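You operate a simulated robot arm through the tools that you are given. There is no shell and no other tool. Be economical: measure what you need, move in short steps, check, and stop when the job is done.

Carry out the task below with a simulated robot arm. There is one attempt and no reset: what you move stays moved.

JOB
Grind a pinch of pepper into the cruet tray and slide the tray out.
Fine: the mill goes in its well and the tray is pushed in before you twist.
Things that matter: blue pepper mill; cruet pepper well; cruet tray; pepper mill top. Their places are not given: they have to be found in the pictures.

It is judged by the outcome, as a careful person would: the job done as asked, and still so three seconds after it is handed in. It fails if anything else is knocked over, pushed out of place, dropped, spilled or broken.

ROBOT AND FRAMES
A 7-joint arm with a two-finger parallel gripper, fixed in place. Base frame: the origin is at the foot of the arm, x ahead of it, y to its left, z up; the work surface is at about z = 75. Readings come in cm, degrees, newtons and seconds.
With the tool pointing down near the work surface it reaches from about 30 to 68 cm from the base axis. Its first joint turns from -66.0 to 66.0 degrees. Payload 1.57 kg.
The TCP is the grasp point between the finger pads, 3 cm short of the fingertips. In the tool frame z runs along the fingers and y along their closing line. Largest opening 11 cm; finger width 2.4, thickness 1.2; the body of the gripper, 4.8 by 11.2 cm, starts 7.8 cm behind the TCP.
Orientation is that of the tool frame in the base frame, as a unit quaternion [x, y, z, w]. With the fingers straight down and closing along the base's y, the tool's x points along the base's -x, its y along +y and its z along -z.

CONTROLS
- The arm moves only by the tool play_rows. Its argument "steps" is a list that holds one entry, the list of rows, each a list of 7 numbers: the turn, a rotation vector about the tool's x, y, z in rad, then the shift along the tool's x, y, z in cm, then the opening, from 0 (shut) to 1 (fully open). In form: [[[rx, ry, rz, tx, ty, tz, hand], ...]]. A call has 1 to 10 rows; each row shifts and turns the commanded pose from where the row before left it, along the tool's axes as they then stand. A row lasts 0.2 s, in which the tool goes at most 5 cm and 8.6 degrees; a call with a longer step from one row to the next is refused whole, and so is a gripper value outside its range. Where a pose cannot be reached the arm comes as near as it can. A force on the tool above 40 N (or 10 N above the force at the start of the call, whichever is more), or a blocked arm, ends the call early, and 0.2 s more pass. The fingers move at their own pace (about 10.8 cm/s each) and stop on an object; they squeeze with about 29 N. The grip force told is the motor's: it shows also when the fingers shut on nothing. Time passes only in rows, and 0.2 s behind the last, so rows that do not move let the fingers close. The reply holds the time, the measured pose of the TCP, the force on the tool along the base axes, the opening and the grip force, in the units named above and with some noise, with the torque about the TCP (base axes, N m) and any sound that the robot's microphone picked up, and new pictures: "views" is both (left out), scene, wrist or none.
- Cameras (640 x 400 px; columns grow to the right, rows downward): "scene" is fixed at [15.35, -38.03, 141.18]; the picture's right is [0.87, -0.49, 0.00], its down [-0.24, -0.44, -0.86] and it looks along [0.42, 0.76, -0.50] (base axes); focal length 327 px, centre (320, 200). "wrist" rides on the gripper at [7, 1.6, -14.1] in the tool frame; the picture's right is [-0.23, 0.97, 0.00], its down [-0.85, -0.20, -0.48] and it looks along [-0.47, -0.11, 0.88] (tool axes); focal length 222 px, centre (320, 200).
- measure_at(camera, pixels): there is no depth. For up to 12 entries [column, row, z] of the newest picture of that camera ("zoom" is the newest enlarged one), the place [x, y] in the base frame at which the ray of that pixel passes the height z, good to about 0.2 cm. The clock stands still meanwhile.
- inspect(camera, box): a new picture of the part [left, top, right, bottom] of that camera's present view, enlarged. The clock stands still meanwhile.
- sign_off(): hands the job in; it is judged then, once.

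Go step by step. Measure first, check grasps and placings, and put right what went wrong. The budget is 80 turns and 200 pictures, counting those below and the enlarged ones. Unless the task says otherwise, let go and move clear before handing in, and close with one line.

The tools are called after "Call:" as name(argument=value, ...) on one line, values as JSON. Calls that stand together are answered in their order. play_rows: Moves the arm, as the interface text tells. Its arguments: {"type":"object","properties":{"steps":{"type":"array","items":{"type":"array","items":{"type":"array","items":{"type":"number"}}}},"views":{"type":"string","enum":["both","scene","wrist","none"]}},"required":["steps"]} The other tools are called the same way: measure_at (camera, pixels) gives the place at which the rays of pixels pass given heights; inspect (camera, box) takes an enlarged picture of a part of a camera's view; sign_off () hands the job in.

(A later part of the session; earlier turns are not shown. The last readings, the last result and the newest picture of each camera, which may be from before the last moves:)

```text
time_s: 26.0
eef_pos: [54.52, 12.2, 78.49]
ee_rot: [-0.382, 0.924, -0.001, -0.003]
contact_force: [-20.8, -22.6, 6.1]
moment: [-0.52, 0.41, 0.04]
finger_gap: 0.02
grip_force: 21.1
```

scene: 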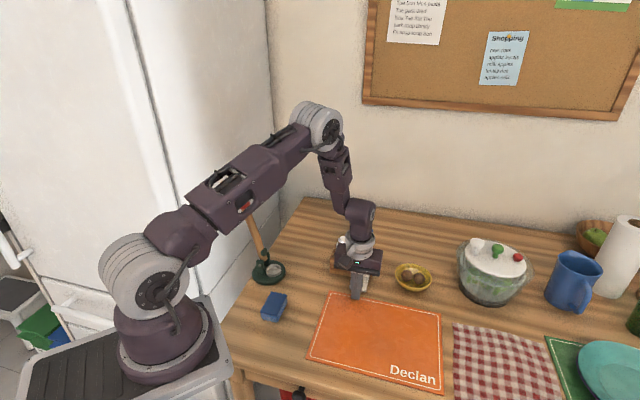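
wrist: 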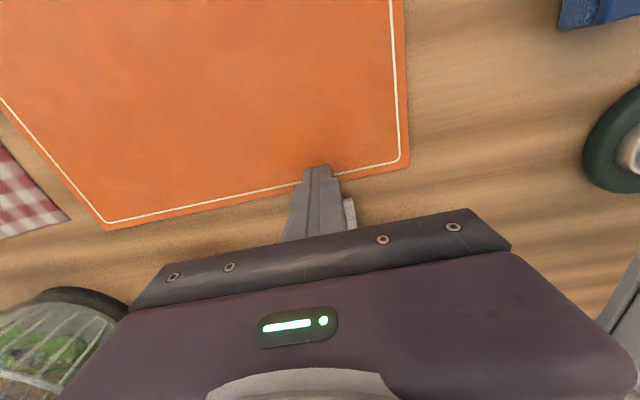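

31 N after 0.1 cm of pressing, so this is a hard stop and the tray is fully in. I'll back off and rise, then measure the head and salt heights.

Call:
play_rows(steps=[[[0, 0, 0, 1, 0, 0, 0], [0, 0, 0, 1.5, 0, 0, 0], [0, 0, 0, 0, 0, -5, 0], [0, 0, 0, 0, 0, -5, 0], [0, 0, 0, 0, 0, -5, 0.55], [0, 0, 0, 0, 0, -5, 0.55], [0, 0, 0, 0, 0, 0, 0.55]]])

Call:
inspect(camera="scene", box=[320, 210, 400, 300])

Call:
inspect(camera="wrist", box=[240, 120, 420, 240])

```text
time_s: 27.6
eef_pos: [52.95, 10.55, 98.57]
ee_rot: [-0.383, 0.924, -0.001, 0.0]
contact_force: [-0.7, -0.1, -0.2]
moment: [-0.02, -0.02, -0.01]
finger_gap: 6.05
grip_force: 0.1
```

scene: 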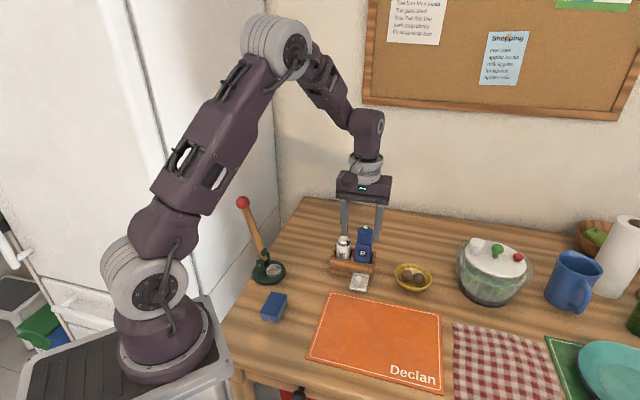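
wrist: 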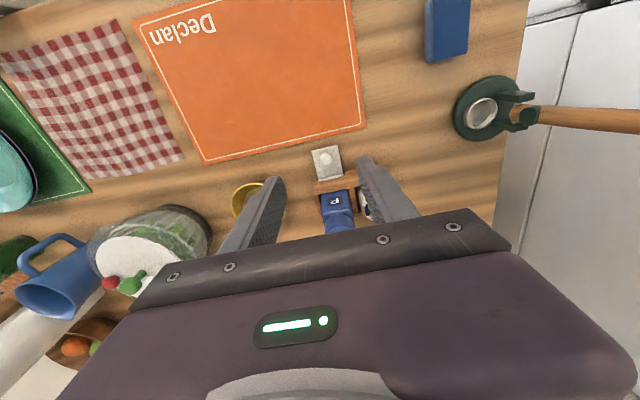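

```text
4.44 times, centred on (360, 255) of scene
```

zoom: 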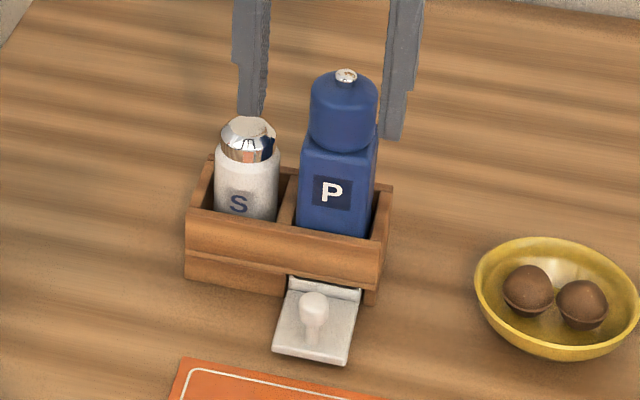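

```text
3.33 times, centred on (330, 180) of wrist
```

zoom: 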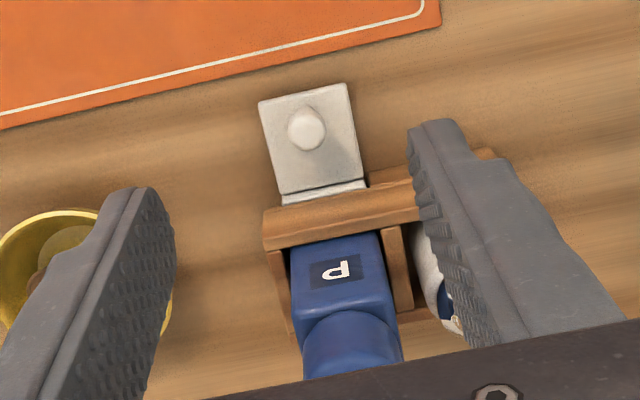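

Call:
measure_at(camera="scene", pixels=[[365.9, 226.8, 90], [365.9, 226.8, 91], [364.5, 243.7, 85], [364.5, 243.7, 86], [364.5, 243.7, 87], [343.8, 238.1, 84], [343.8, 238.1, 86], [343.8, 238.1, 88]])

```text
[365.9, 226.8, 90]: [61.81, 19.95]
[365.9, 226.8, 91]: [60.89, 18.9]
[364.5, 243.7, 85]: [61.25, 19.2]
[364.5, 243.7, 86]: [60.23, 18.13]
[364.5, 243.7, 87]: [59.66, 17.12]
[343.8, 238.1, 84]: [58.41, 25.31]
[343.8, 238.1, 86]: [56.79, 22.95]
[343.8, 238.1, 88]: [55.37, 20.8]
```

Head spans z≈86.6–90.3, nub at 90.9, and the salt tops out at about 86. Gripping with the TCP at z≈89.9 keeps the tips above the salt. I'll move over the mill.

Call:
play_rows(steps=[[[0, 0, 0, -4, 0.2, 0, 0.55], [0, 0, 0, -4, 0, 0, 0.55], [0, 0, 0, -3.7, 0, 0, 0.55], [0, 0, 0, 0, 0, 3, 0.55], [0, 0, 0, 0, 0, 0, 0.55]]])

Call:
inspect(camera="wrist", box=[240, 120, 420, 240])

Call:
inspect(camera="scene", box=[320, 210, 400, 300])

```text
time_s: 28.8
eef_pos: [61.11, 18.86, 95.56]
ee_rot: [-0.383, 0.924, 0.001, 0.0]
contact_force: [-0.5, -0.2, 0.6]
moment: [0.02, 0.02, -0.01]
finger_gap: 6.07
grip_force: 0.0
```

scene: 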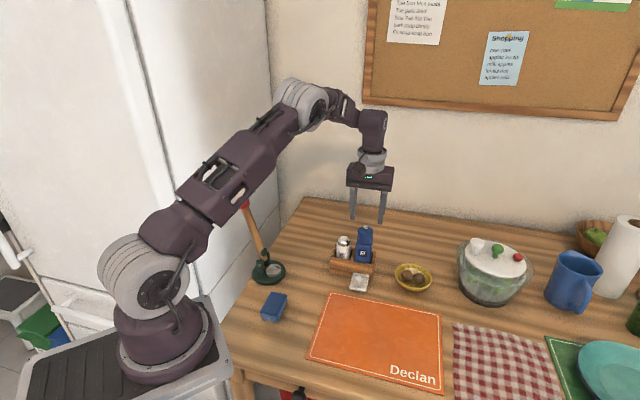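
wrist: 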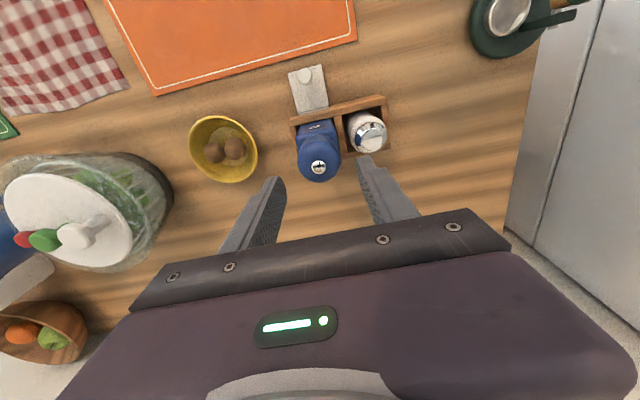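

```text
3.33 times, centred on (330, 180) of wrist
```

zoom: 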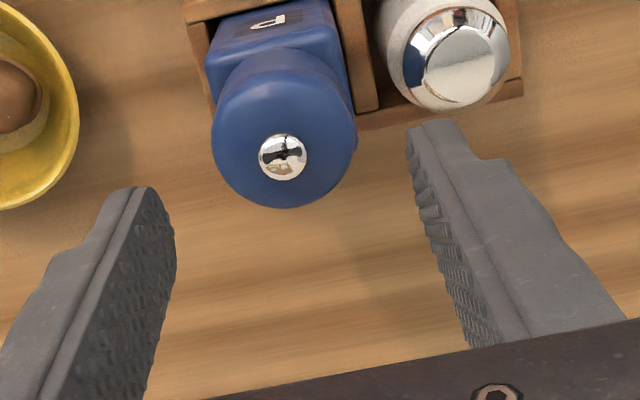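

```text
4.44 times, centred on (360, 255) of scene
```

zoom: 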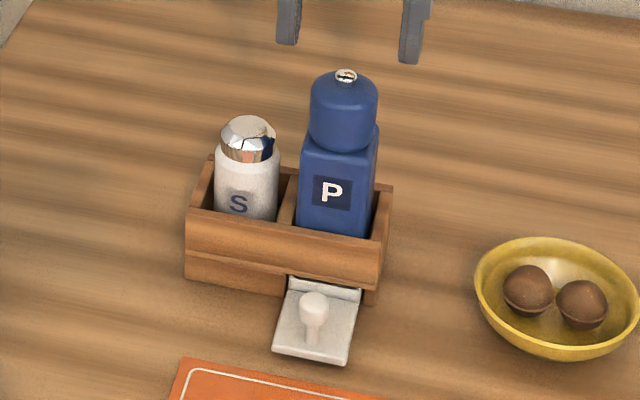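

Call:
measure_at(camera="wrist", pixels=[[318.9, 166.8, 90.9], [302, 170, 89.5], [337, 163, 89.5]])

```text
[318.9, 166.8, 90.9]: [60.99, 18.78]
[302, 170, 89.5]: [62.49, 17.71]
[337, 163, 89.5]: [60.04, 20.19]
```

The mill axis is at (61.05, 18.85), directly under the TCP. I'll lower to z≈89.9 and grip the head.

Call:
play_rows(steps=[[[0, 0, 0, 0, 0, 3, 0.55], [0, 0, 0, 0, 0, 2.65, 0.55], [0, 0, 0, 0, 0, 0, 0.55], [0, 0, 0, 0, 0, 0, 0], [0, 0, 0, 0, 0, 0, 0], [0, 0, 0, 0, 0, 0, 0]]], views="none")

Call:
inspect(camera="scene", box=[320, 210, 400, 300])

```text
time_s: 30.2
eef_pos: [61.11, 18.95, 90.0]
ee_rot: [-0.383, 0.924, 0.0, 0.0]
contact_force: [0.5, -0.4, -0.5]
moment: [-0.01, -0.02, -0.01]
finger_gap: 3.98
grip_force: 29.1
```

```text
4.44 times, centred on (360, 255) of scene
```

zoom: 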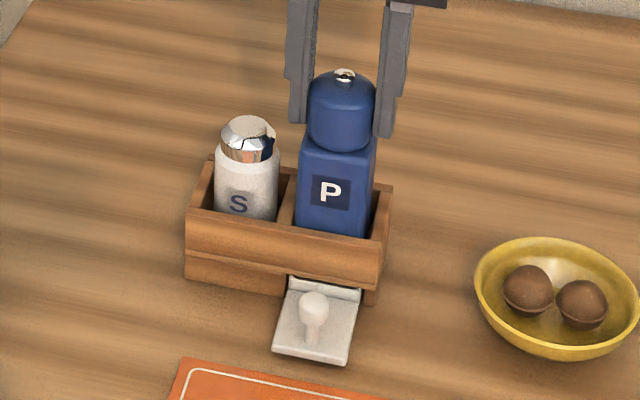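

The head is gripped at a gap of 3.98, and the fingers are clear of the salt and the body. I'll twist about the tool axis in small rows.

Call:
play_rows(steps=[[[0, 0, 0.1, 0, 0, 0, 0], [0, 0, 0.13, 0, 0, 0, 0], [0, 0, 0.13, 0, 0, 0, 0], [0, 0, 0.13, 0, 0, 0, 0], [0, 0, 0.13, 0, 0, 0, 0], [0, 0, 0, 0, 0, 0, 0]]], views="none")

Call:
inspect(camera="scene", box=[320, 210, 400, 300])

```text
time_s: 31.6
eef_pos: [61.11, 18.82, 89.91]
ee_rot: [-0.081, 0.997, -0.001, 0.001]
contact_force: [5.6, -5.3, -0.2]
moment: [-0.43, -0.48, 0.0]
finger_gap: 3.97
grip_force: 28.7
```

```text
4.44 times, centred on (360, 255) of scene
```

zoom: 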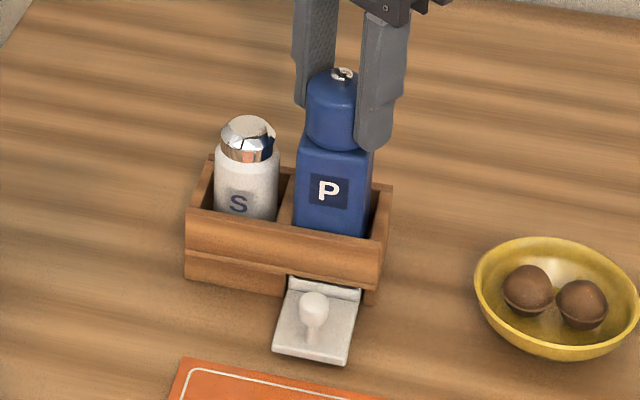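

The head is turning with the hand and the body stays put. A 7 N side force suggests a small off-axis, so I'll ease 0.1 cm and keep twisting.

Call:
play_rows(steps=[[[0, 0, 0.13, -0.1, -0.08, 0, 0], [0, 0, 0.13, 0, 0, 0, 0], [0, 0, 0.13, 0, 0, 0, 0], [0, 0, 0.13, 0, 0, 0, 0], [0, 0, 0.13, 0, 0, 0, 0], [0, 0, 0.13, 0, 0, 0, 0], [0, 0, 0.13, 0, 0, 0, 0], [0, 0, 0, 0, 0, 0, 0]]], views="none")

Call:
inspect(camera="scene", box=[320, 210, 400, 300])

```text
time_s: 33.4
eef_pos: [61.19, 18.8, 90.0]
ee_rot: [0.365, 0.931, 0.0, 0.001]
contact_force: [5.1, -11.1, -0.5]
moment: [-0.99, -0.45, 0.02]
finger_gap: 3.98
grip_force: 29.1
```

```text
4.44 times, centred on (360, 255) of scene
```

zoom: 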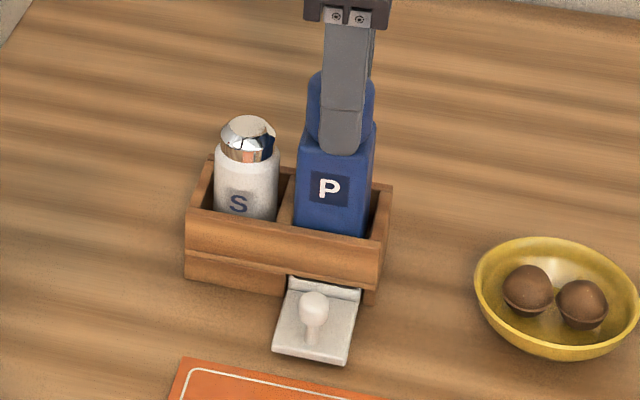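

About 84° turned with the body still seated, and no sound yet. I'll ease sideways and carry on twisting the same way for a clear half turn or so.

Call:
play_rows(steps=[[[0, 0, 0.13, -0.15, -0.05, 0, 0], [0, 0, 0.13, 0, 0, 0, 0], [0, 0, 0.13, 0, 0, 0, 0], [0, 0, 0.13, 0, 0, 0, 0], [0, 0, 0.13, 0, 0, 0, 0], [0, 0, 0.13, 0, 0, 0, 0], [0, 0, 0.13, 0, 0, 0, 0], [0, 0, 0, 0, 0, 0, 0]]], views="both")

Call:
inspect(camera="scene", box=[320, 210, 400, 300])

```text
time_s: 35.2
eef_pos: [61.21, 18.78, 89.92]
ee_rot: [0.737, 0.676, -0.001, -0.001]
contact_force: [-0.9, -0.3, 0.8]
moment: [-0.04, 0.04, -0.02]
finger_gap: 3.98
grip_force: 29.1
```

scene: 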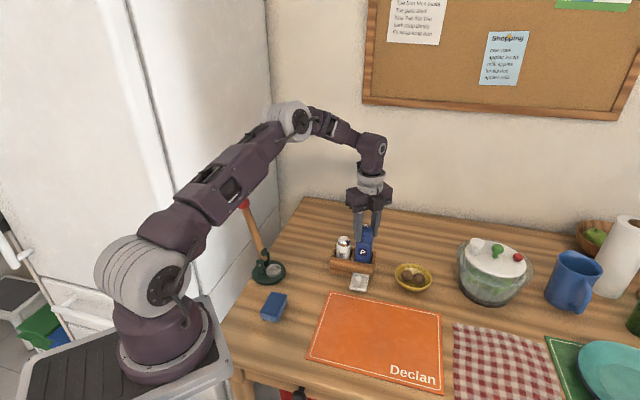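
wrist: 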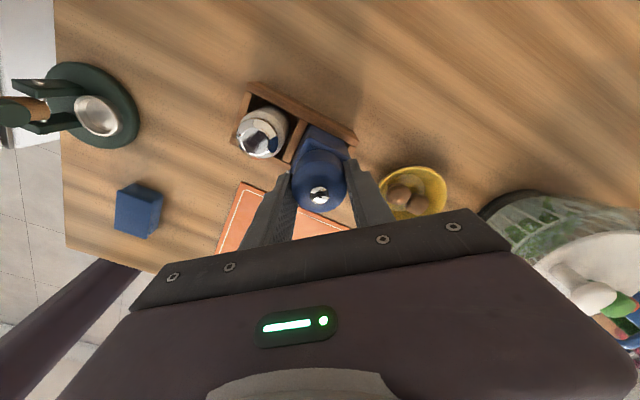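

```text
4.44 times, centred on (360, 255) of scene
```

zoom: 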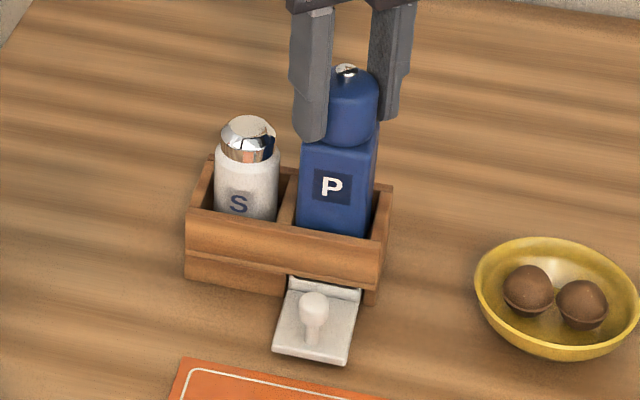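

In total 140° turned, side force back to zero, mill seated. I'll release, rise, and turn the hand back.

Call:
play_rows(steps=[[[0, 0, 0, 0, 0, 0, 0.55], [0, 0, 0, 0, 0, 0, 0.55], [0, 0, 0, 0, 0, -4, 0.55], [0, 0, 0, 0, 0, -4, 0.55], [0, 0, -0.1437, 0, 0, 0, 0.55], [0, 0, -0.1437, 0, 0, 0, 0.55], [0, 0, -0.1437, 0, 0, 0, 0.55], [0, 0, -0.1437, 0, 0, 0, 0.55], [0, 0, -0.1437, 0, 0, 0, 0.55], [0, 0, -0.1437, 0, 0, 0, 0.55]]], views="none")

Call:
play_rows(steps=[[[0, 0, -0.1437, 0, 0, 0, 0.55], [0, 0, -0.1437, 0, 0, 0, 0.55], [0, 0, -0.1437, 0, 0, 0, 0.55], [0, 0, -0.1437, 0, 0, 0, 0.55], [0, 0, -0.1437, 0, 0, 0, 0.55], [0, 0, -0.1437, 0, 0, 0, 0.55], [0, 0, -0.1437, 0, 0, 0, 0.55], [0, 0, -0.1437, 0, 0, 0, 0.55], [0, 0, -0.1437, 0, 0, 0, 0.55], [0, 0, -0.1437, 0, 0, 0, 0.55]]], views="none")

Call:
play_rows(steps=[[[0, 0, -0.1437, 0, 0, 0, 0.55], [0, 0, 0, 3.8, 0, 0, 0.55], [0, 0, 0, 3.7, 0, 0, 0.55], [0, 0, 0, 0, 0, 0, 0.55]]])

Call:
inspect(camera="wrist", box=[240, 120, 420, 240])

Call:
inspect(camera="scene", box=[320, 210, 400, 300])

```text
time_s: 37.4
eef_pos: [61.19, 18.69, 97.94]
ee_rot: [0.385, 0.923, 0.0, 0.0]
contact_force: [0.1, 0.2, 0.8]
moment: [0.02, 0.02, 0.0]
finger_gap: 6.03
grip_force: 0.0
```

```text
time_s: 39.6
eef_pos: [61.13, 18.88, 97.93]
ee_rot: [-0.317, 0.948, 0.0, 0.0]
contact_force: [0.2, 0.1, -0.3]
moment: [0.01, -0.02, -0.01]
finger_gap: 6.07
grip_force: 0.0
```

```text
time_s: 40.6
eef_pos: [55.91, 13.36, 97.97]
ee_rot: [-0.384, 0.923, 0.001, 0.0]
contact_force: [0.8, -0.6, 0.3]
moment: [-0.01, -0.01, 0.0]
finger_gap: 6.03
grip_force: 0.1
```

scene: 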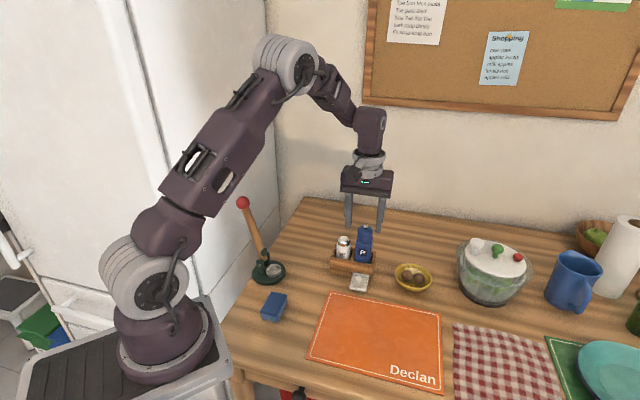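
wrist: 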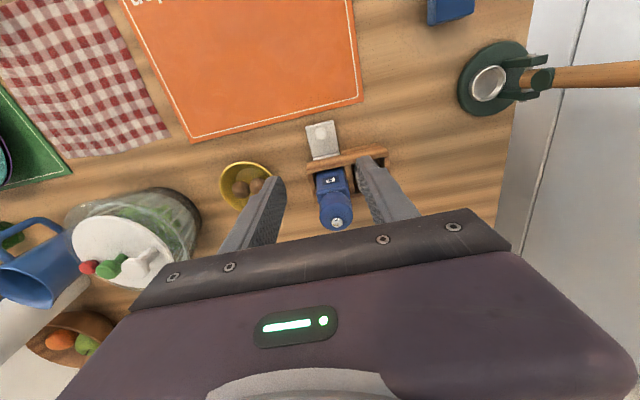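

```text
3.33 times, centred on (330, 180) of wrist
```

zoom: 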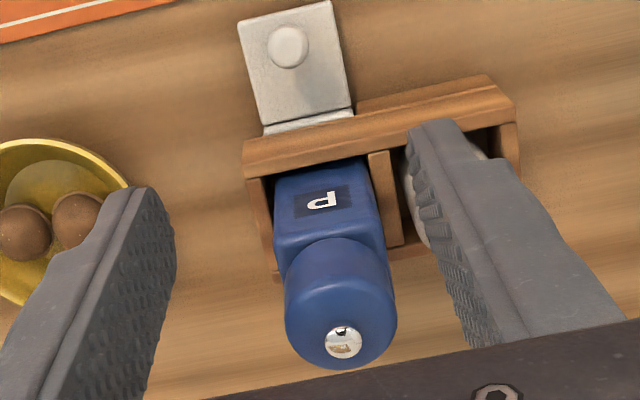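

```text
4.44 times, centred on (360, 255) of scene
```

zoom: 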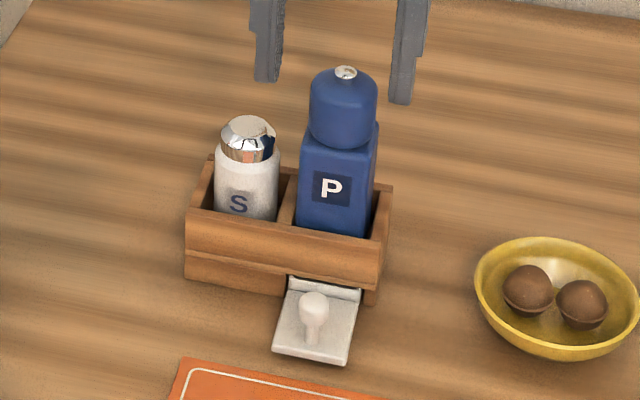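

The mill stands upright in its well, and the head is freed. Next I'll go down on the knob at about (55.9, 13.5) to slide the tray out.

Call:
play_rows(steps=[[[0, 0, 0, -0.05, 0.12, 4, 0.45], [0, 0, 0, 0, 0, 4, 0.45], [0, 0, 0, 0, 0, 4, 0.45], [0, 0, 0, 0, 0, 3, 0.45], [0, 0, 0, 0, 0, 2, 0.45], [0, 0, 0, 0, 0, 1, 0.45], [0, 0, 0, 0, 0, 0, 0.45], [0, 0, 0, 0, 0, 0, 0], [0, 0, 0, 0, 0, 0, 0], [0, 0, 0, 0, 0, 0, 0]]], views="scene")

Call:
inspect(camera="scene", box=[320, 220, 400, 300])

```text
time_s: 42.8
eef_pos: [56.0, 13.49, 79.77]
ee_rot: [-0.383, 0.924, 0.001, 0.0]
contact_force: [3.2, -3.2, -5.0]
moment: [0.0, -0.14, 0.0]
finger_gap: 1.65
grip_force: 31.5
```

scene: 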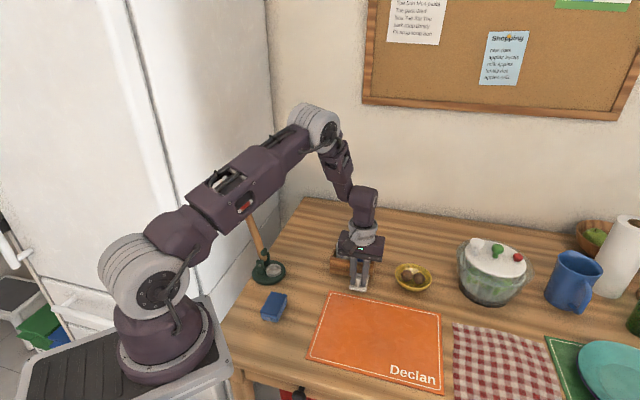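

```text
5.00 times, centred on (360, 260) of scene
```

zoom: 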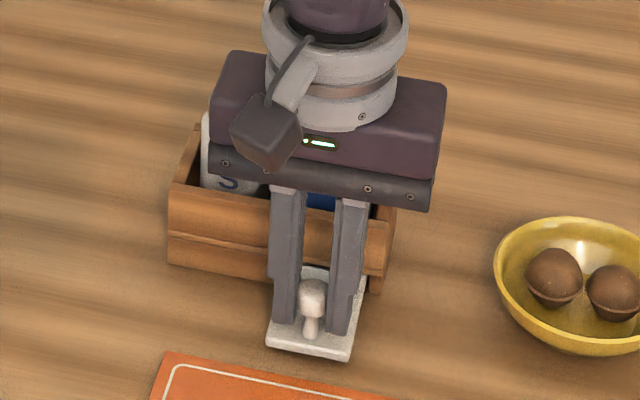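

The knob is held at a gap of 1.65. I'll pull out about 4.2 cm in small steps.

Call:
play_rows(steps=[[[0, 0, 0, 0.6, 0.05, 0, 0], [0, 0, 0, 0.6, 0, 0, 0], [0, 0, 0, 0.6, 0, 0, 0], [0, 0, 0, 0.6, 0, 0, 0], [0, 0, 0, 0.6, 0, 0, 0], [0, 0, 0, 0.6, 0, 0, 0], [0, 0, 0, 0.6, 0, 0, 0], [0, 0, 0, 0, 0, 0, 0]]], views="scene")

Call:
inspect(camera="scene", box=[320, 240, 400, 310])

```text
time_s: 44.6
eef_pos: [52.86, 10.48, 79.99]
ee_rot: [-0.383, 0.924, 0.0, 0.0]
contact_force: [13.9, -13.5, -17.6]
moment: [-0.14, -0.18, 0.02]
finger_gap: 1.64
grip_force: 32.0
```

scene: 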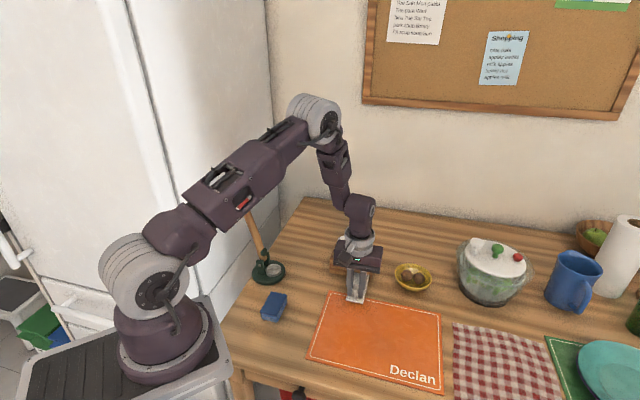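

```text
5.71 times, centred on (360, 275) of scene
```

zoom: 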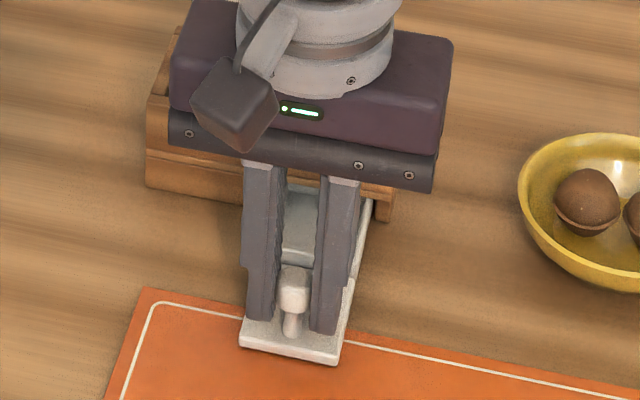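

The tray is back out at its original extent. I'll ease the side load, release, lift clear and look for pepper.

Call:
play_rows(steps=[[[0, 0, 0, 0, -0.15, 0.1, 0], [0, 0, 0, 0, 0, 0, 0.3], [0, 0, 0, 0, 0, 0, 0.5], [0, 0, 0, 0, 0, -3, 0.5], [0, 0, 0, 0, 0, -4, 0.5], [0, 0, 0, 2, 0, -4, 0.5], [0, 0, 0, 2, 0, -4, 0.5], [0, 0, 0, 0, 0, 0, 0.5]]])

Call:
inspect(camera="scene", box=[320, 220, 400, 310])

Call:
inspect(camera="wrist", box=[260, 130, 400, 230])

```text
time_s: 46.4
eef_pos: [50.08, 7.68, 94.83]
ee_rot: [-0.383, 0.924, 0.0, 0.0]
contact_force: [0.3, 0.1, 0.1]
moment: [0.03, 0.02, 0.01]
finger_gap: 5.48
grip_force: 0.0
```

scene: 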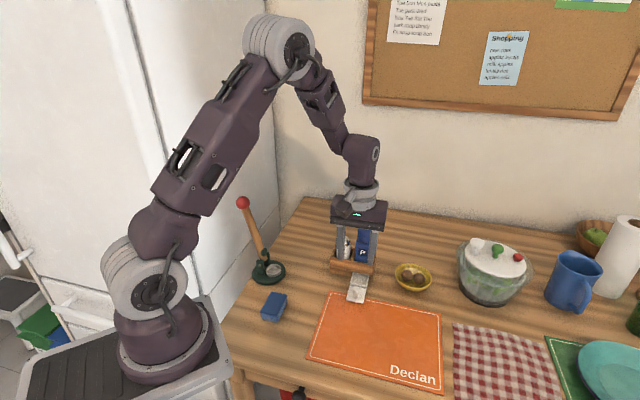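
wrist: 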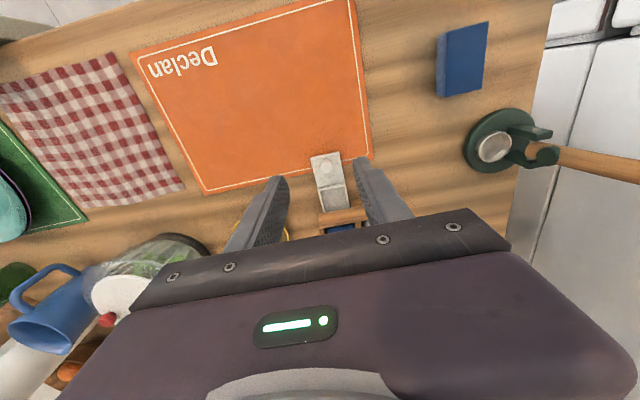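

```text
4.44 times, centred on (360, 265) of scene
```

zoom: 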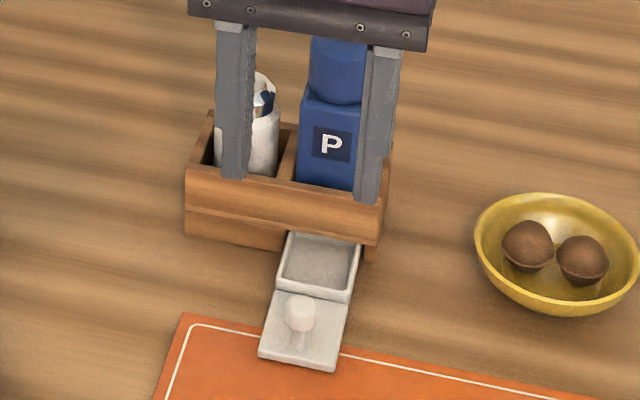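

```text
4.00 times, centred on (330, 180) of wrist
```

zoom: 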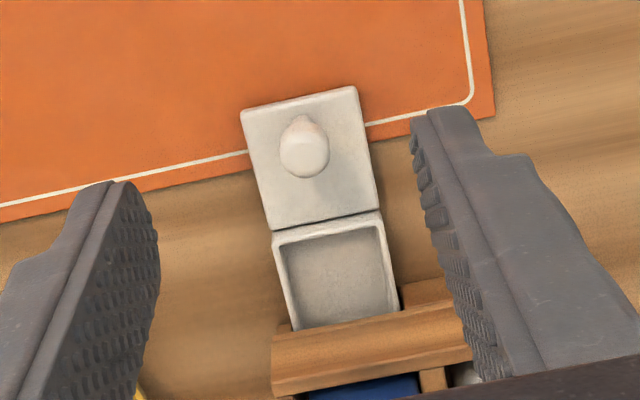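

The tray is out but I see no obvious pepper in the dish. I'll take a closer look at the dish and mill.

Call:
inspect(camera="wrist", box=[310, 178, 360, 215])

Call:
inspect(camera="scene", box=[345, 260, 375, 295])

Call:
inspect(camera="scene", box=[340, 225, 385, 280])

```text
10.81 times, centred on (335, 196) of wrist
```

zoom: 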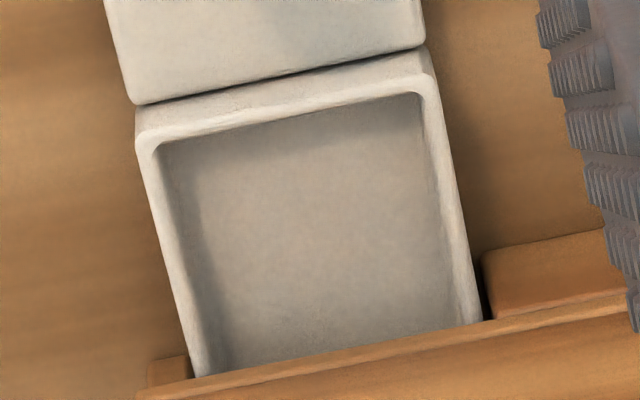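

```text
11.43 times, centred on (360, 278) of scene
```

zoom: 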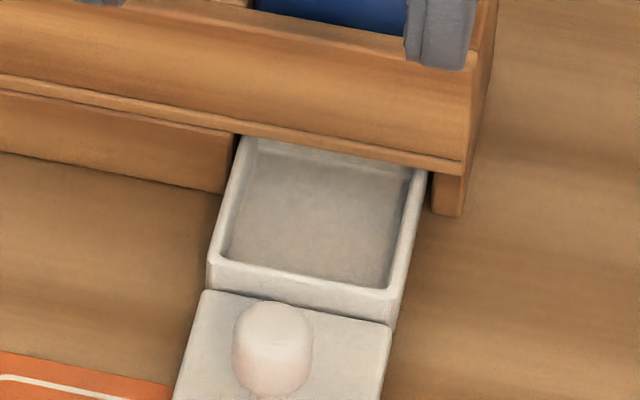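

```text
7.27 times, centred on (362, 252) of scene
```

zoom: 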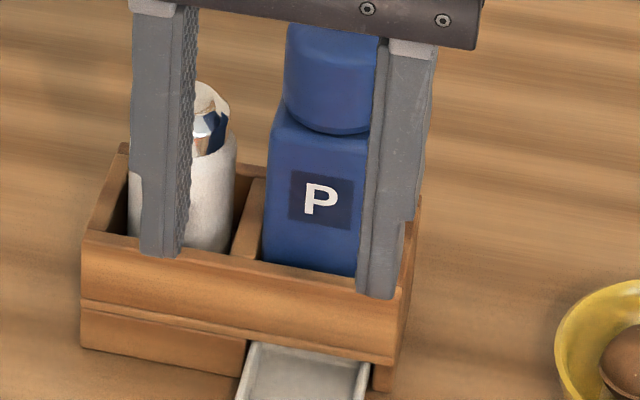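

Call:
measure_at(camera="scene", pixels=[[350.2, 283.5, 76.8], [366.1, 286.6, 76.8], [353.6, 273.8, 76.8], [368, 276.3, 76.8], [353.6, 274.9, 75.8], [368, 277.8, 75.8]])

Call:
measure_at(camera="wrist", pixels=[[316.5, 190.2, 76.8], [343, 182.3, 76.8], [323, 212.3, 76.8], [349.5, 206.2, 76.8]])

```text
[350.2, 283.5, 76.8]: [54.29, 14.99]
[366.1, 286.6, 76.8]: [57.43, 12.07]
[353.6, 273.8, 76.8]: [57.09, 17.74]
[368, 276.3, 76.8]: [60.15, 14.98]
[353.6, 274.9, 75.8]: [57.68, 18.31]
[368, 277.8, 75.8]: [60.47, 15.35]
```

```text
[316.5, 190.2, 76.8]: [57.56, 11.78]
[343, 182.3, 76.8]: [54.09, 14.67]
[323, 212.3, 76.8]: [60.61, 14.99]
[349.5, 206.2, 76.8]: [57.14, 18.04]
```

The dish is empty. Dish geometry says its centre would sit about 1 cm short of the hole when stopped, and the mill seems to have shifted slightly during twisting. I'll look from above.

Call:
play_rows(steps=[[[0, 0, 0, 0, 0, -4, 0.5], [0, 0, 0, -4, 0, -2, 0.5], [0, 0, 0, -4.5, 0, 0, 0.5], [0, 0, 0, -4.5, 0, 0, 0.5], [0, 0, 0, -3.9, 0, 0, 0.5], [0, 0, 0, 0, 0, 0, 0.5]]])

Call:
inspect(camera="wrist", box=[265, 80, 405, 190])

Call:
inspect(camera="scene", box=[335, 220, 390, 280])

```text
time_s: 47.8
eef_pos: [61.91, 19.65, 100.86]
ee_rot: [-0.384, 0.923, -0.001, 0.0]
contact_force: [0.3, 0.3, 0.1]
moment: [-0.03, -0.01, 0.01]
finger_gap: 5.51
grip_force: 0.1
```

scene: 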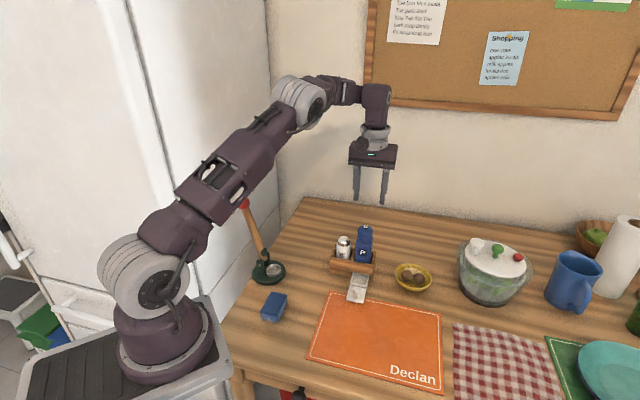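
wrist: 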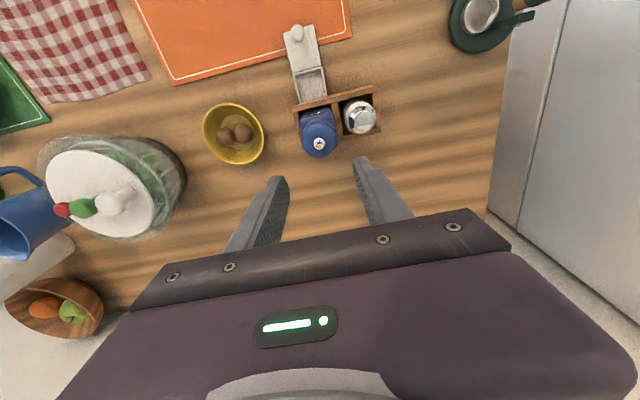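

```text
3.64 times, centred on (335, 135) of wrist
```

zoom: 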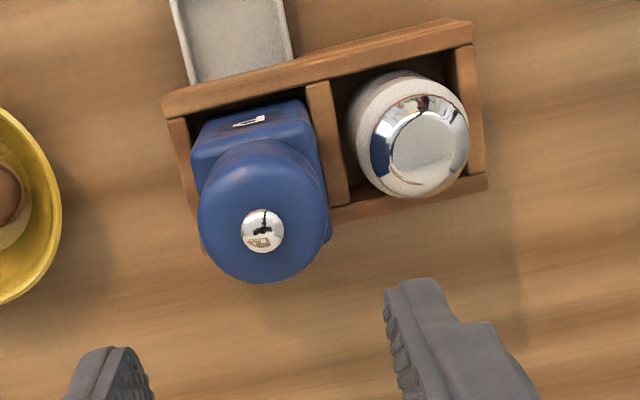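

```text
6.67 times, centred on (362, 250) of scene
```

zoom: 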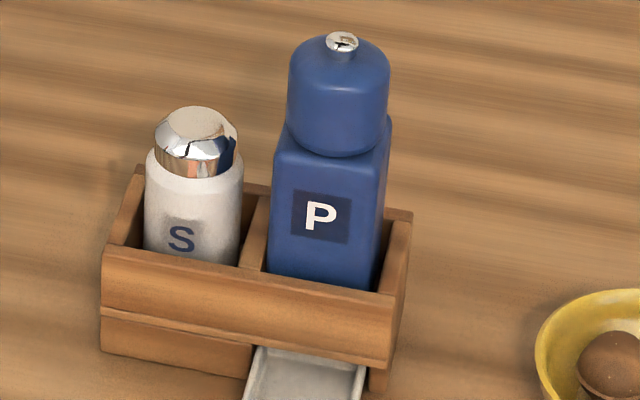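

The mill is upright and only shifted back within the well's slack, so its seat looks fine. The tray's stop matches the rear panel. So the twist probably wasn't enough, and I'll redo it: push the tray in with closed fingers, then twist more. First I'll get behind the tray front.

Call:
play_rows(steps=[[[0, 0, 0, 4.6, 0, 0, 0], [0, 0, 0, 4.6, 0, 0, 0], [0, 0, 0, 4.6, 0, 0, 0], [0, 0, 0, 2.6, 0, 3, 0], [0, 0, 0, 0, 0, 4.8, 0], [0, 0, 0, 0, 0, 4.8, 0], [0, 0, 0, 0, 0, 4.8, 0], [0, 0, 0, 0, 0, 3, 0], [0, 0, 0, 0, 0, 1.7, 0], [0, 0, 0, 0, 0, 0, 0]]], views="none")

Call:
inspect(camera="scene", box=[320, 250, 400, 320])

```text
time_s: 50.0
eef_pos: [50.66, 8.07, 78.68]
ee_rot: [-0.383, 0.924, -0.001, 0.0]
contact_force: [0.8, -0.6, -0.5]
moment: [-0.03, -0.01, 0.0]
finger_gap: 0.02
grip_force: 21.0
```

```text
5.71 times, centred on (360, 285) of scene
```

zoom: 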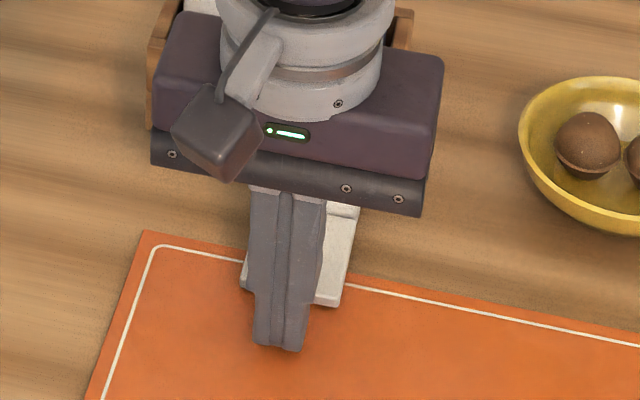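

Call:
play_rows(steps=[[[0, 0, 0, -0.6, 0.15, 0, 0], [0, 0, 0, -0.6, 0, 0, 0], [0, 0, 0, -0.6, 0, 0, 0], [0, 0, 0, -0.6, 0, 0, 0], [0, 0, 0, -0.6, 0, 0, 0], [0, 0, 0, -0.6, 0, 0, 0], [0, 0, 0, -0.6, 0, 0, 0], [0, 0, 0, -0.6, 0, 0, 0], [0, 0, 0, -0.4, 0, 0, 0], [0, 0, 0, 0, 0, 0, 0]]], views="none")

Call:
play_rows(steps=[[[0, 0, 0, -0.3, 0, 0, 0], [0, 0, 0, -0.25, 0, 0, 0], [0, 0, 0, 0, 0, 0, 0]]], views="none")

Call:
inspect(camera="scene", box=[320, 230, 400, 300])

```text
time_s: 52.2
eef_pos: [54.18, 11.97, 78.66]
ee_rot: [-0.384, 0.923, 0.0, -0.001]
contact_force: [0.2, -0.2, 0.6]
moment: [-0.02, -0.02, 0.02]
finger_gap: 0.0
grip_force: 21.2
```

```text
time_s: 53.0
eef_pos: [54.39, 12.07, 78.7]
ee_rot: [-0.382, 0.924, -0.001, -0.002]
contact_force: [-12.7, -15.2, 5.3]
moment: [-0.29, 0.38, 0.02]
finger_gap: 0.01
grip_force: 21.4
```

```text
5.71 times, centred on (360, 265) of scene
```

zoom: 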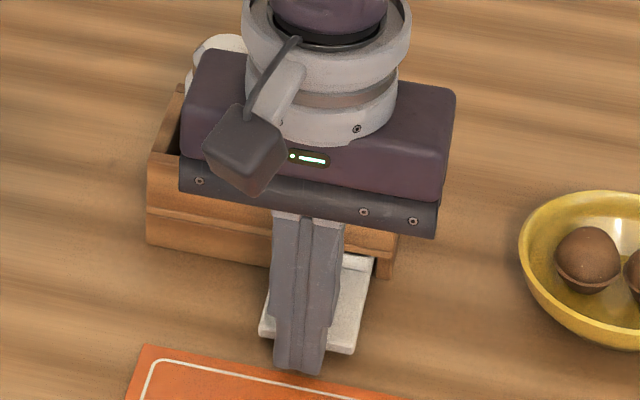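

The tray slides freely and stops again at the same place, so it is fully in. I'll back off, rise and go above the mill.

Call:
play_rows(steps=[[[0, 0, 0, 2, 0, 0, 0], [0, 0, 0, 0.5, 0, -4.5, 0], [0, 0, 0, 0, 0, -4.9, 0.3], [0, 0, 0, 0, 0, -4.9, 0.55], [0, 0, 0, 0, 0, -4.2, 0.55], [0, 0, 0, -4.2, 0.1, 0, 0.55], [0, 0, 0, -4.2, 0, 0, 0.55], [0, 0, 0, -3.8, 0, 0, 0.55], [0, 0, 0, 0, 0, 1.5, 0.55], [0, 0, 0, 0, 0, 0, 0.55]]], views="wrist")

Call:
inspect(camera="wrist", box=[260, 100, 400, 200])

```text
time_s: 55.2
eef_pos: [61.22, 19.18, 95.71]
ee_rot: [-0.384, 0.923, 0.0, 0.0]
contact_force: [-0.9, 0.1, 0.4]
moment: [0.05, 0.0, 0.02]
finger_gap: 6.05
grip_force: 0.1
```

wrist: 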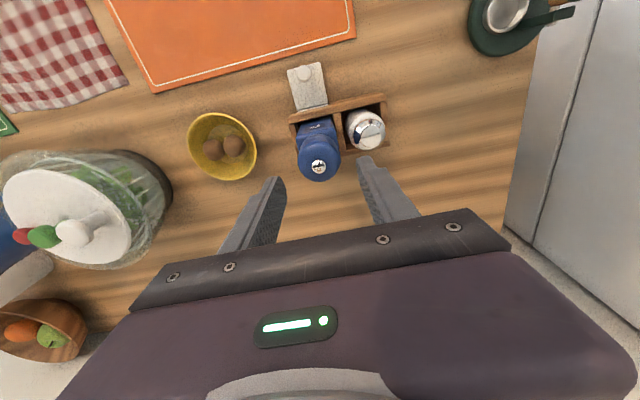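

```text
4.00 times, centred on (330, 150) of wrist
```

zoom: 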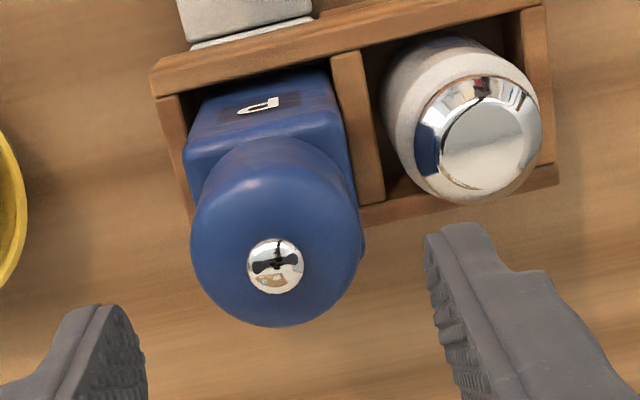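

Call:
measure_at(camera="wrist", pixels=[[318.75, 166.5, 90.9], [318.75, 166.5, 91.3], [334, 137, 86.5], [351, 154, 80]])

Call:
measure_at(camera="scene", pixels=[[365.3, 226.2, 90.9], [365.3, 226.2, 91.3], [365.3, 226.2, 91.6]])

```text
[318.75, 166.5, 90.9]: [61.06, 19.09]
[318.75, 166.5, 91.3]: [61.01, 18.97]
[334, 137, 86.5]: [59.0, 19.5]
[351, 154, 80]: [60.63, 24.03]
```

```text
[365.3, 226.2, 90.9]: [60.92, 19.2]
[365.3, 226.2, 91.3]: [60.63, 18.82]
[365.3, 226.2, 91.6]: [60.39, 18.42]
```

The nub is at (61.0, 19.1, 90.9), so the mill is still fully seated. I'll grip the head and twist again, further this time.

Call:
play_rows(steps=[[[0, 0, 0, 0.14, 0, 3, 0.55], [0, 0, 0, 0, 0, 2.85, 0.55], [0, 0, 0, 0, 0, 0, 0.55], [0, 0, 0, 0, 0, 0, 0], [0, 0, 0, 0, 0, 0, 0], [0, 0, 0, 0, 0, 0, 0]]], views="none")

Call:
play_rows(steps=[[[0, 0, -0.12, 0, 0, 0, 0], [0, 0, -0.13, 0, 0, 0, 0], [0, 0, -0.13, 0, 0, 0, 0], [0, 0, -0.13, 0, 0, 0, 0]]], views="none")

Call:
inspect(camera="scene", box=[335, 220, 390, 280])

```text
time_s: 56.6
eef_pos: [61.06, 19.07, 89.87]
ee_rot: [-0.384, 0.924, 0.0, 0.0]
contact_force: [-0.9, -0.8, 0.5]
moment: [0.0, -0.05, -0.03]
finger_gap: 3.93
grip_force: 29.3
```

```text
time_s: 57.6
eef_pos: [61.14, 19.06, 89.94]
ee_rot: [-0.605, 0.796, 0.0, -0.001]
contact_force: [-3.4, -2.4, 0.3]
moment: [-0.28, 0.38, -0.01]
finger_gap: 3.98
grip_force: 29.2
```

```text
6.67 times, centred on (362, 250) of scene
```

zoom: 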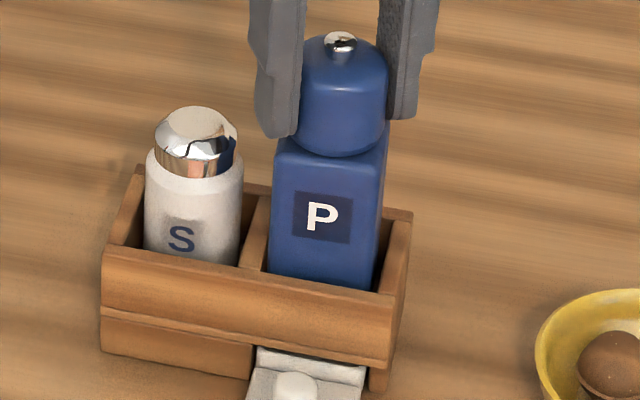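

The range allows turning this way too, and the body stays still. I'll continue the same way.

Call:
play_rows(steps=[[[0, 0, -0.13, 0, 0, 0, 0], [0, 0, -0.13, 0, 0, 0, 0], [0, 0, -0.13, 0, 0, 0, 0], [0, 0, -0.13, 0, 0, 0, 0], [0, 0, -0.13, 0, 0, 0, 0], [0, 0, -0.13, 0, 0, 0, 0], [0, 0, -0.13, 0, 0, 0, 0], [0, 0, -0.13, 0, 0, 0, 0]]], views="none")

Call:
inspect(camera="scene", box=[335, 220, 390, 280])

```text
time_s: 59.4
eef_pos: [61.33, 19.11, 89.93]
ee_rot: [0.921, -0.39, 0.0, 0.0]
contact_force: [-1.1, -1.8, -0.3]
moment: [-0.12, 0.07, -0.03]
finger_gap: 3.94
grip_force: 28.6
```

```text
6.67 times, centred on (362, 250) of scene
```

zoom: 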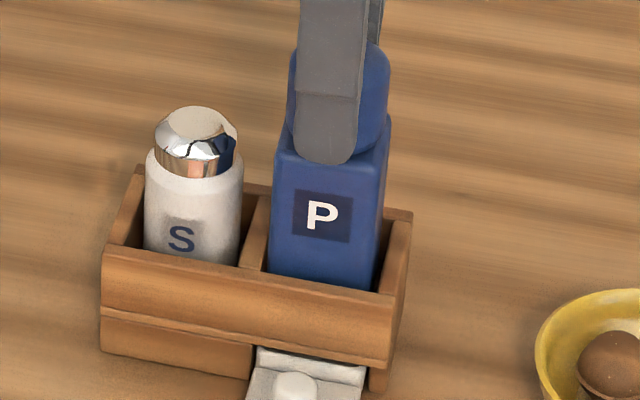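

Total −90° that way, no sound. I'll now make one long continuous clockwise twist of about 230° in the same grip.

Call:
play_rows(steps=[[[0, 0, 0.14, 0, 0, 0, 0], [0, 0, 0.14, 0, 0, 0, 0], [0, 0, 0.14, 0, 0, 0, 0], [0, 0, 0.14, 0, 0, 0, 0], [0, 0, 0.14, 0, 0, 0, 0], [0, 0, 0.14, 0, 0, 0, 0], [0, 0, 0.14, 0, 0, 0, 0], [0, 0, 0.14, 0, 0, 0, 0], [0, 0, 0.14, 0, 0, 0, 0], [0, 0, 0.14, 0, 0, 0, 0]]], views="none")

Call:
play_rows(steps=[[[0, 0, 0.14, 0, 0, 0, 0], [0, 0, 0.14, 0, 0, 0, 0], [0, 0, 0.14, 0, 0, 0, 0], [0, 0, 0.14, 0, 0, 0, 0], [0, 0, 0.14, 0, 0, 0, 0], [0, 0, 0.14, 0, 0, 0, 0], [0, 0, 0.14, 0, 0, 0, 0], [0, 0, 0.14, 0, 0, 0, 0], [0, 0, 0.14, 0, 0, 0, 0], [0, 0, 0.14, 0, 0, 0, 0]]], views="none")

Call:
inspect(camera="scene", box=[335, 220, 390, 280])

```text
time_s: 61.6
eef_pos: [61.09, 19.06, 89.87]
ee_rot: [-0.451, 0.893, 0.0, 0.0]
contact_force: [2.0, -1.0, -0.9]
moment: [-0.06, -0.17, 0.04]
finger_gap: 3.97
grip_force: 28.8
```

```text
time_s: 63.8
eef_pos: [61.24, 19.08, 89.89]
ee_rot: [0.23, 0.973, 0.001, 0.0]
contact_force: [2.6, -5.3, 0.8]
moment: [-0.45, -0.34, 0.02]
finger_gap: 3.93
grip_force: 29.4
```

```text
6.67 times, centred on (362, 250) of scene
```

zoom: 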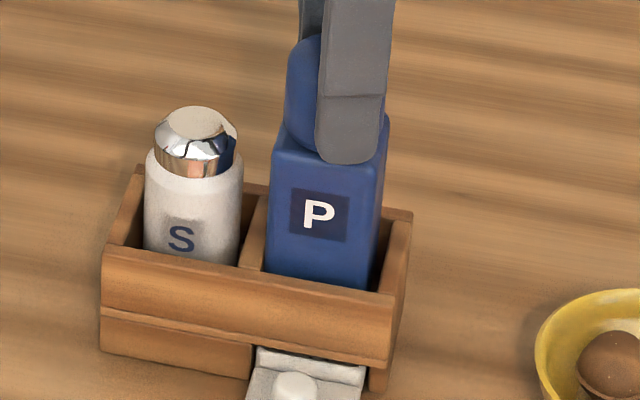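

Call:
play_rows(steps=[[[0, 0, 0.14, 0, 0, 0, 0], [0, 0, 0.14, 0, 0, 0, 0], [0, 0, 0.14, 0, 0, 0, 0], [0, 0, 0.14, 0, 0, 0, 0], [0, 0, 0.14, 0, 0, 0, 0], [0, 0, 0.14, 0, 0, 0, 0], [0, 0, 0.14, 0, 0, 0, 0], [0, 0, 0.14, 0, 0, 0, 0], [0, 0, 0.14, 0, 0, 0, 0], [0, 0, 0, 0, 0, 0, 0]]], views="both")

Call:
inspect(camera="wrist", box=[220, 60, 420, 220])

```text
time_s: 66.0
eef_pos: [61.12, 19.02, 89.9]
ee_rot: [0.76, 0.65, 0.0, 0.0]
contact_force: [0.0, -1.8, -0.4]
moment: [-0.1, 0.09, -0.01]
finger_gap: 3.94
grip_force: 29.2
```

scene: 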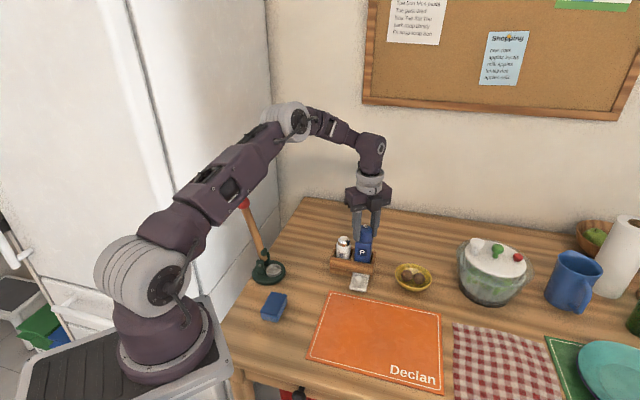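
wrist: 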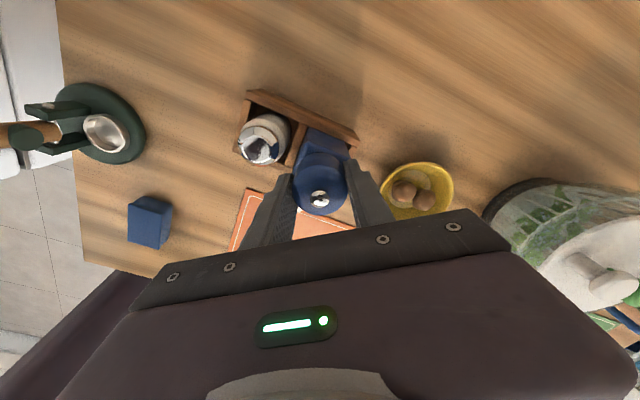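

```text
2.50 times, centred on (320, 140) of wrist
```

zoom: 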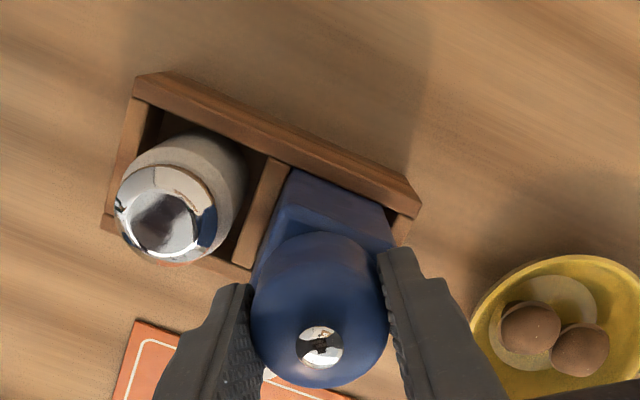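

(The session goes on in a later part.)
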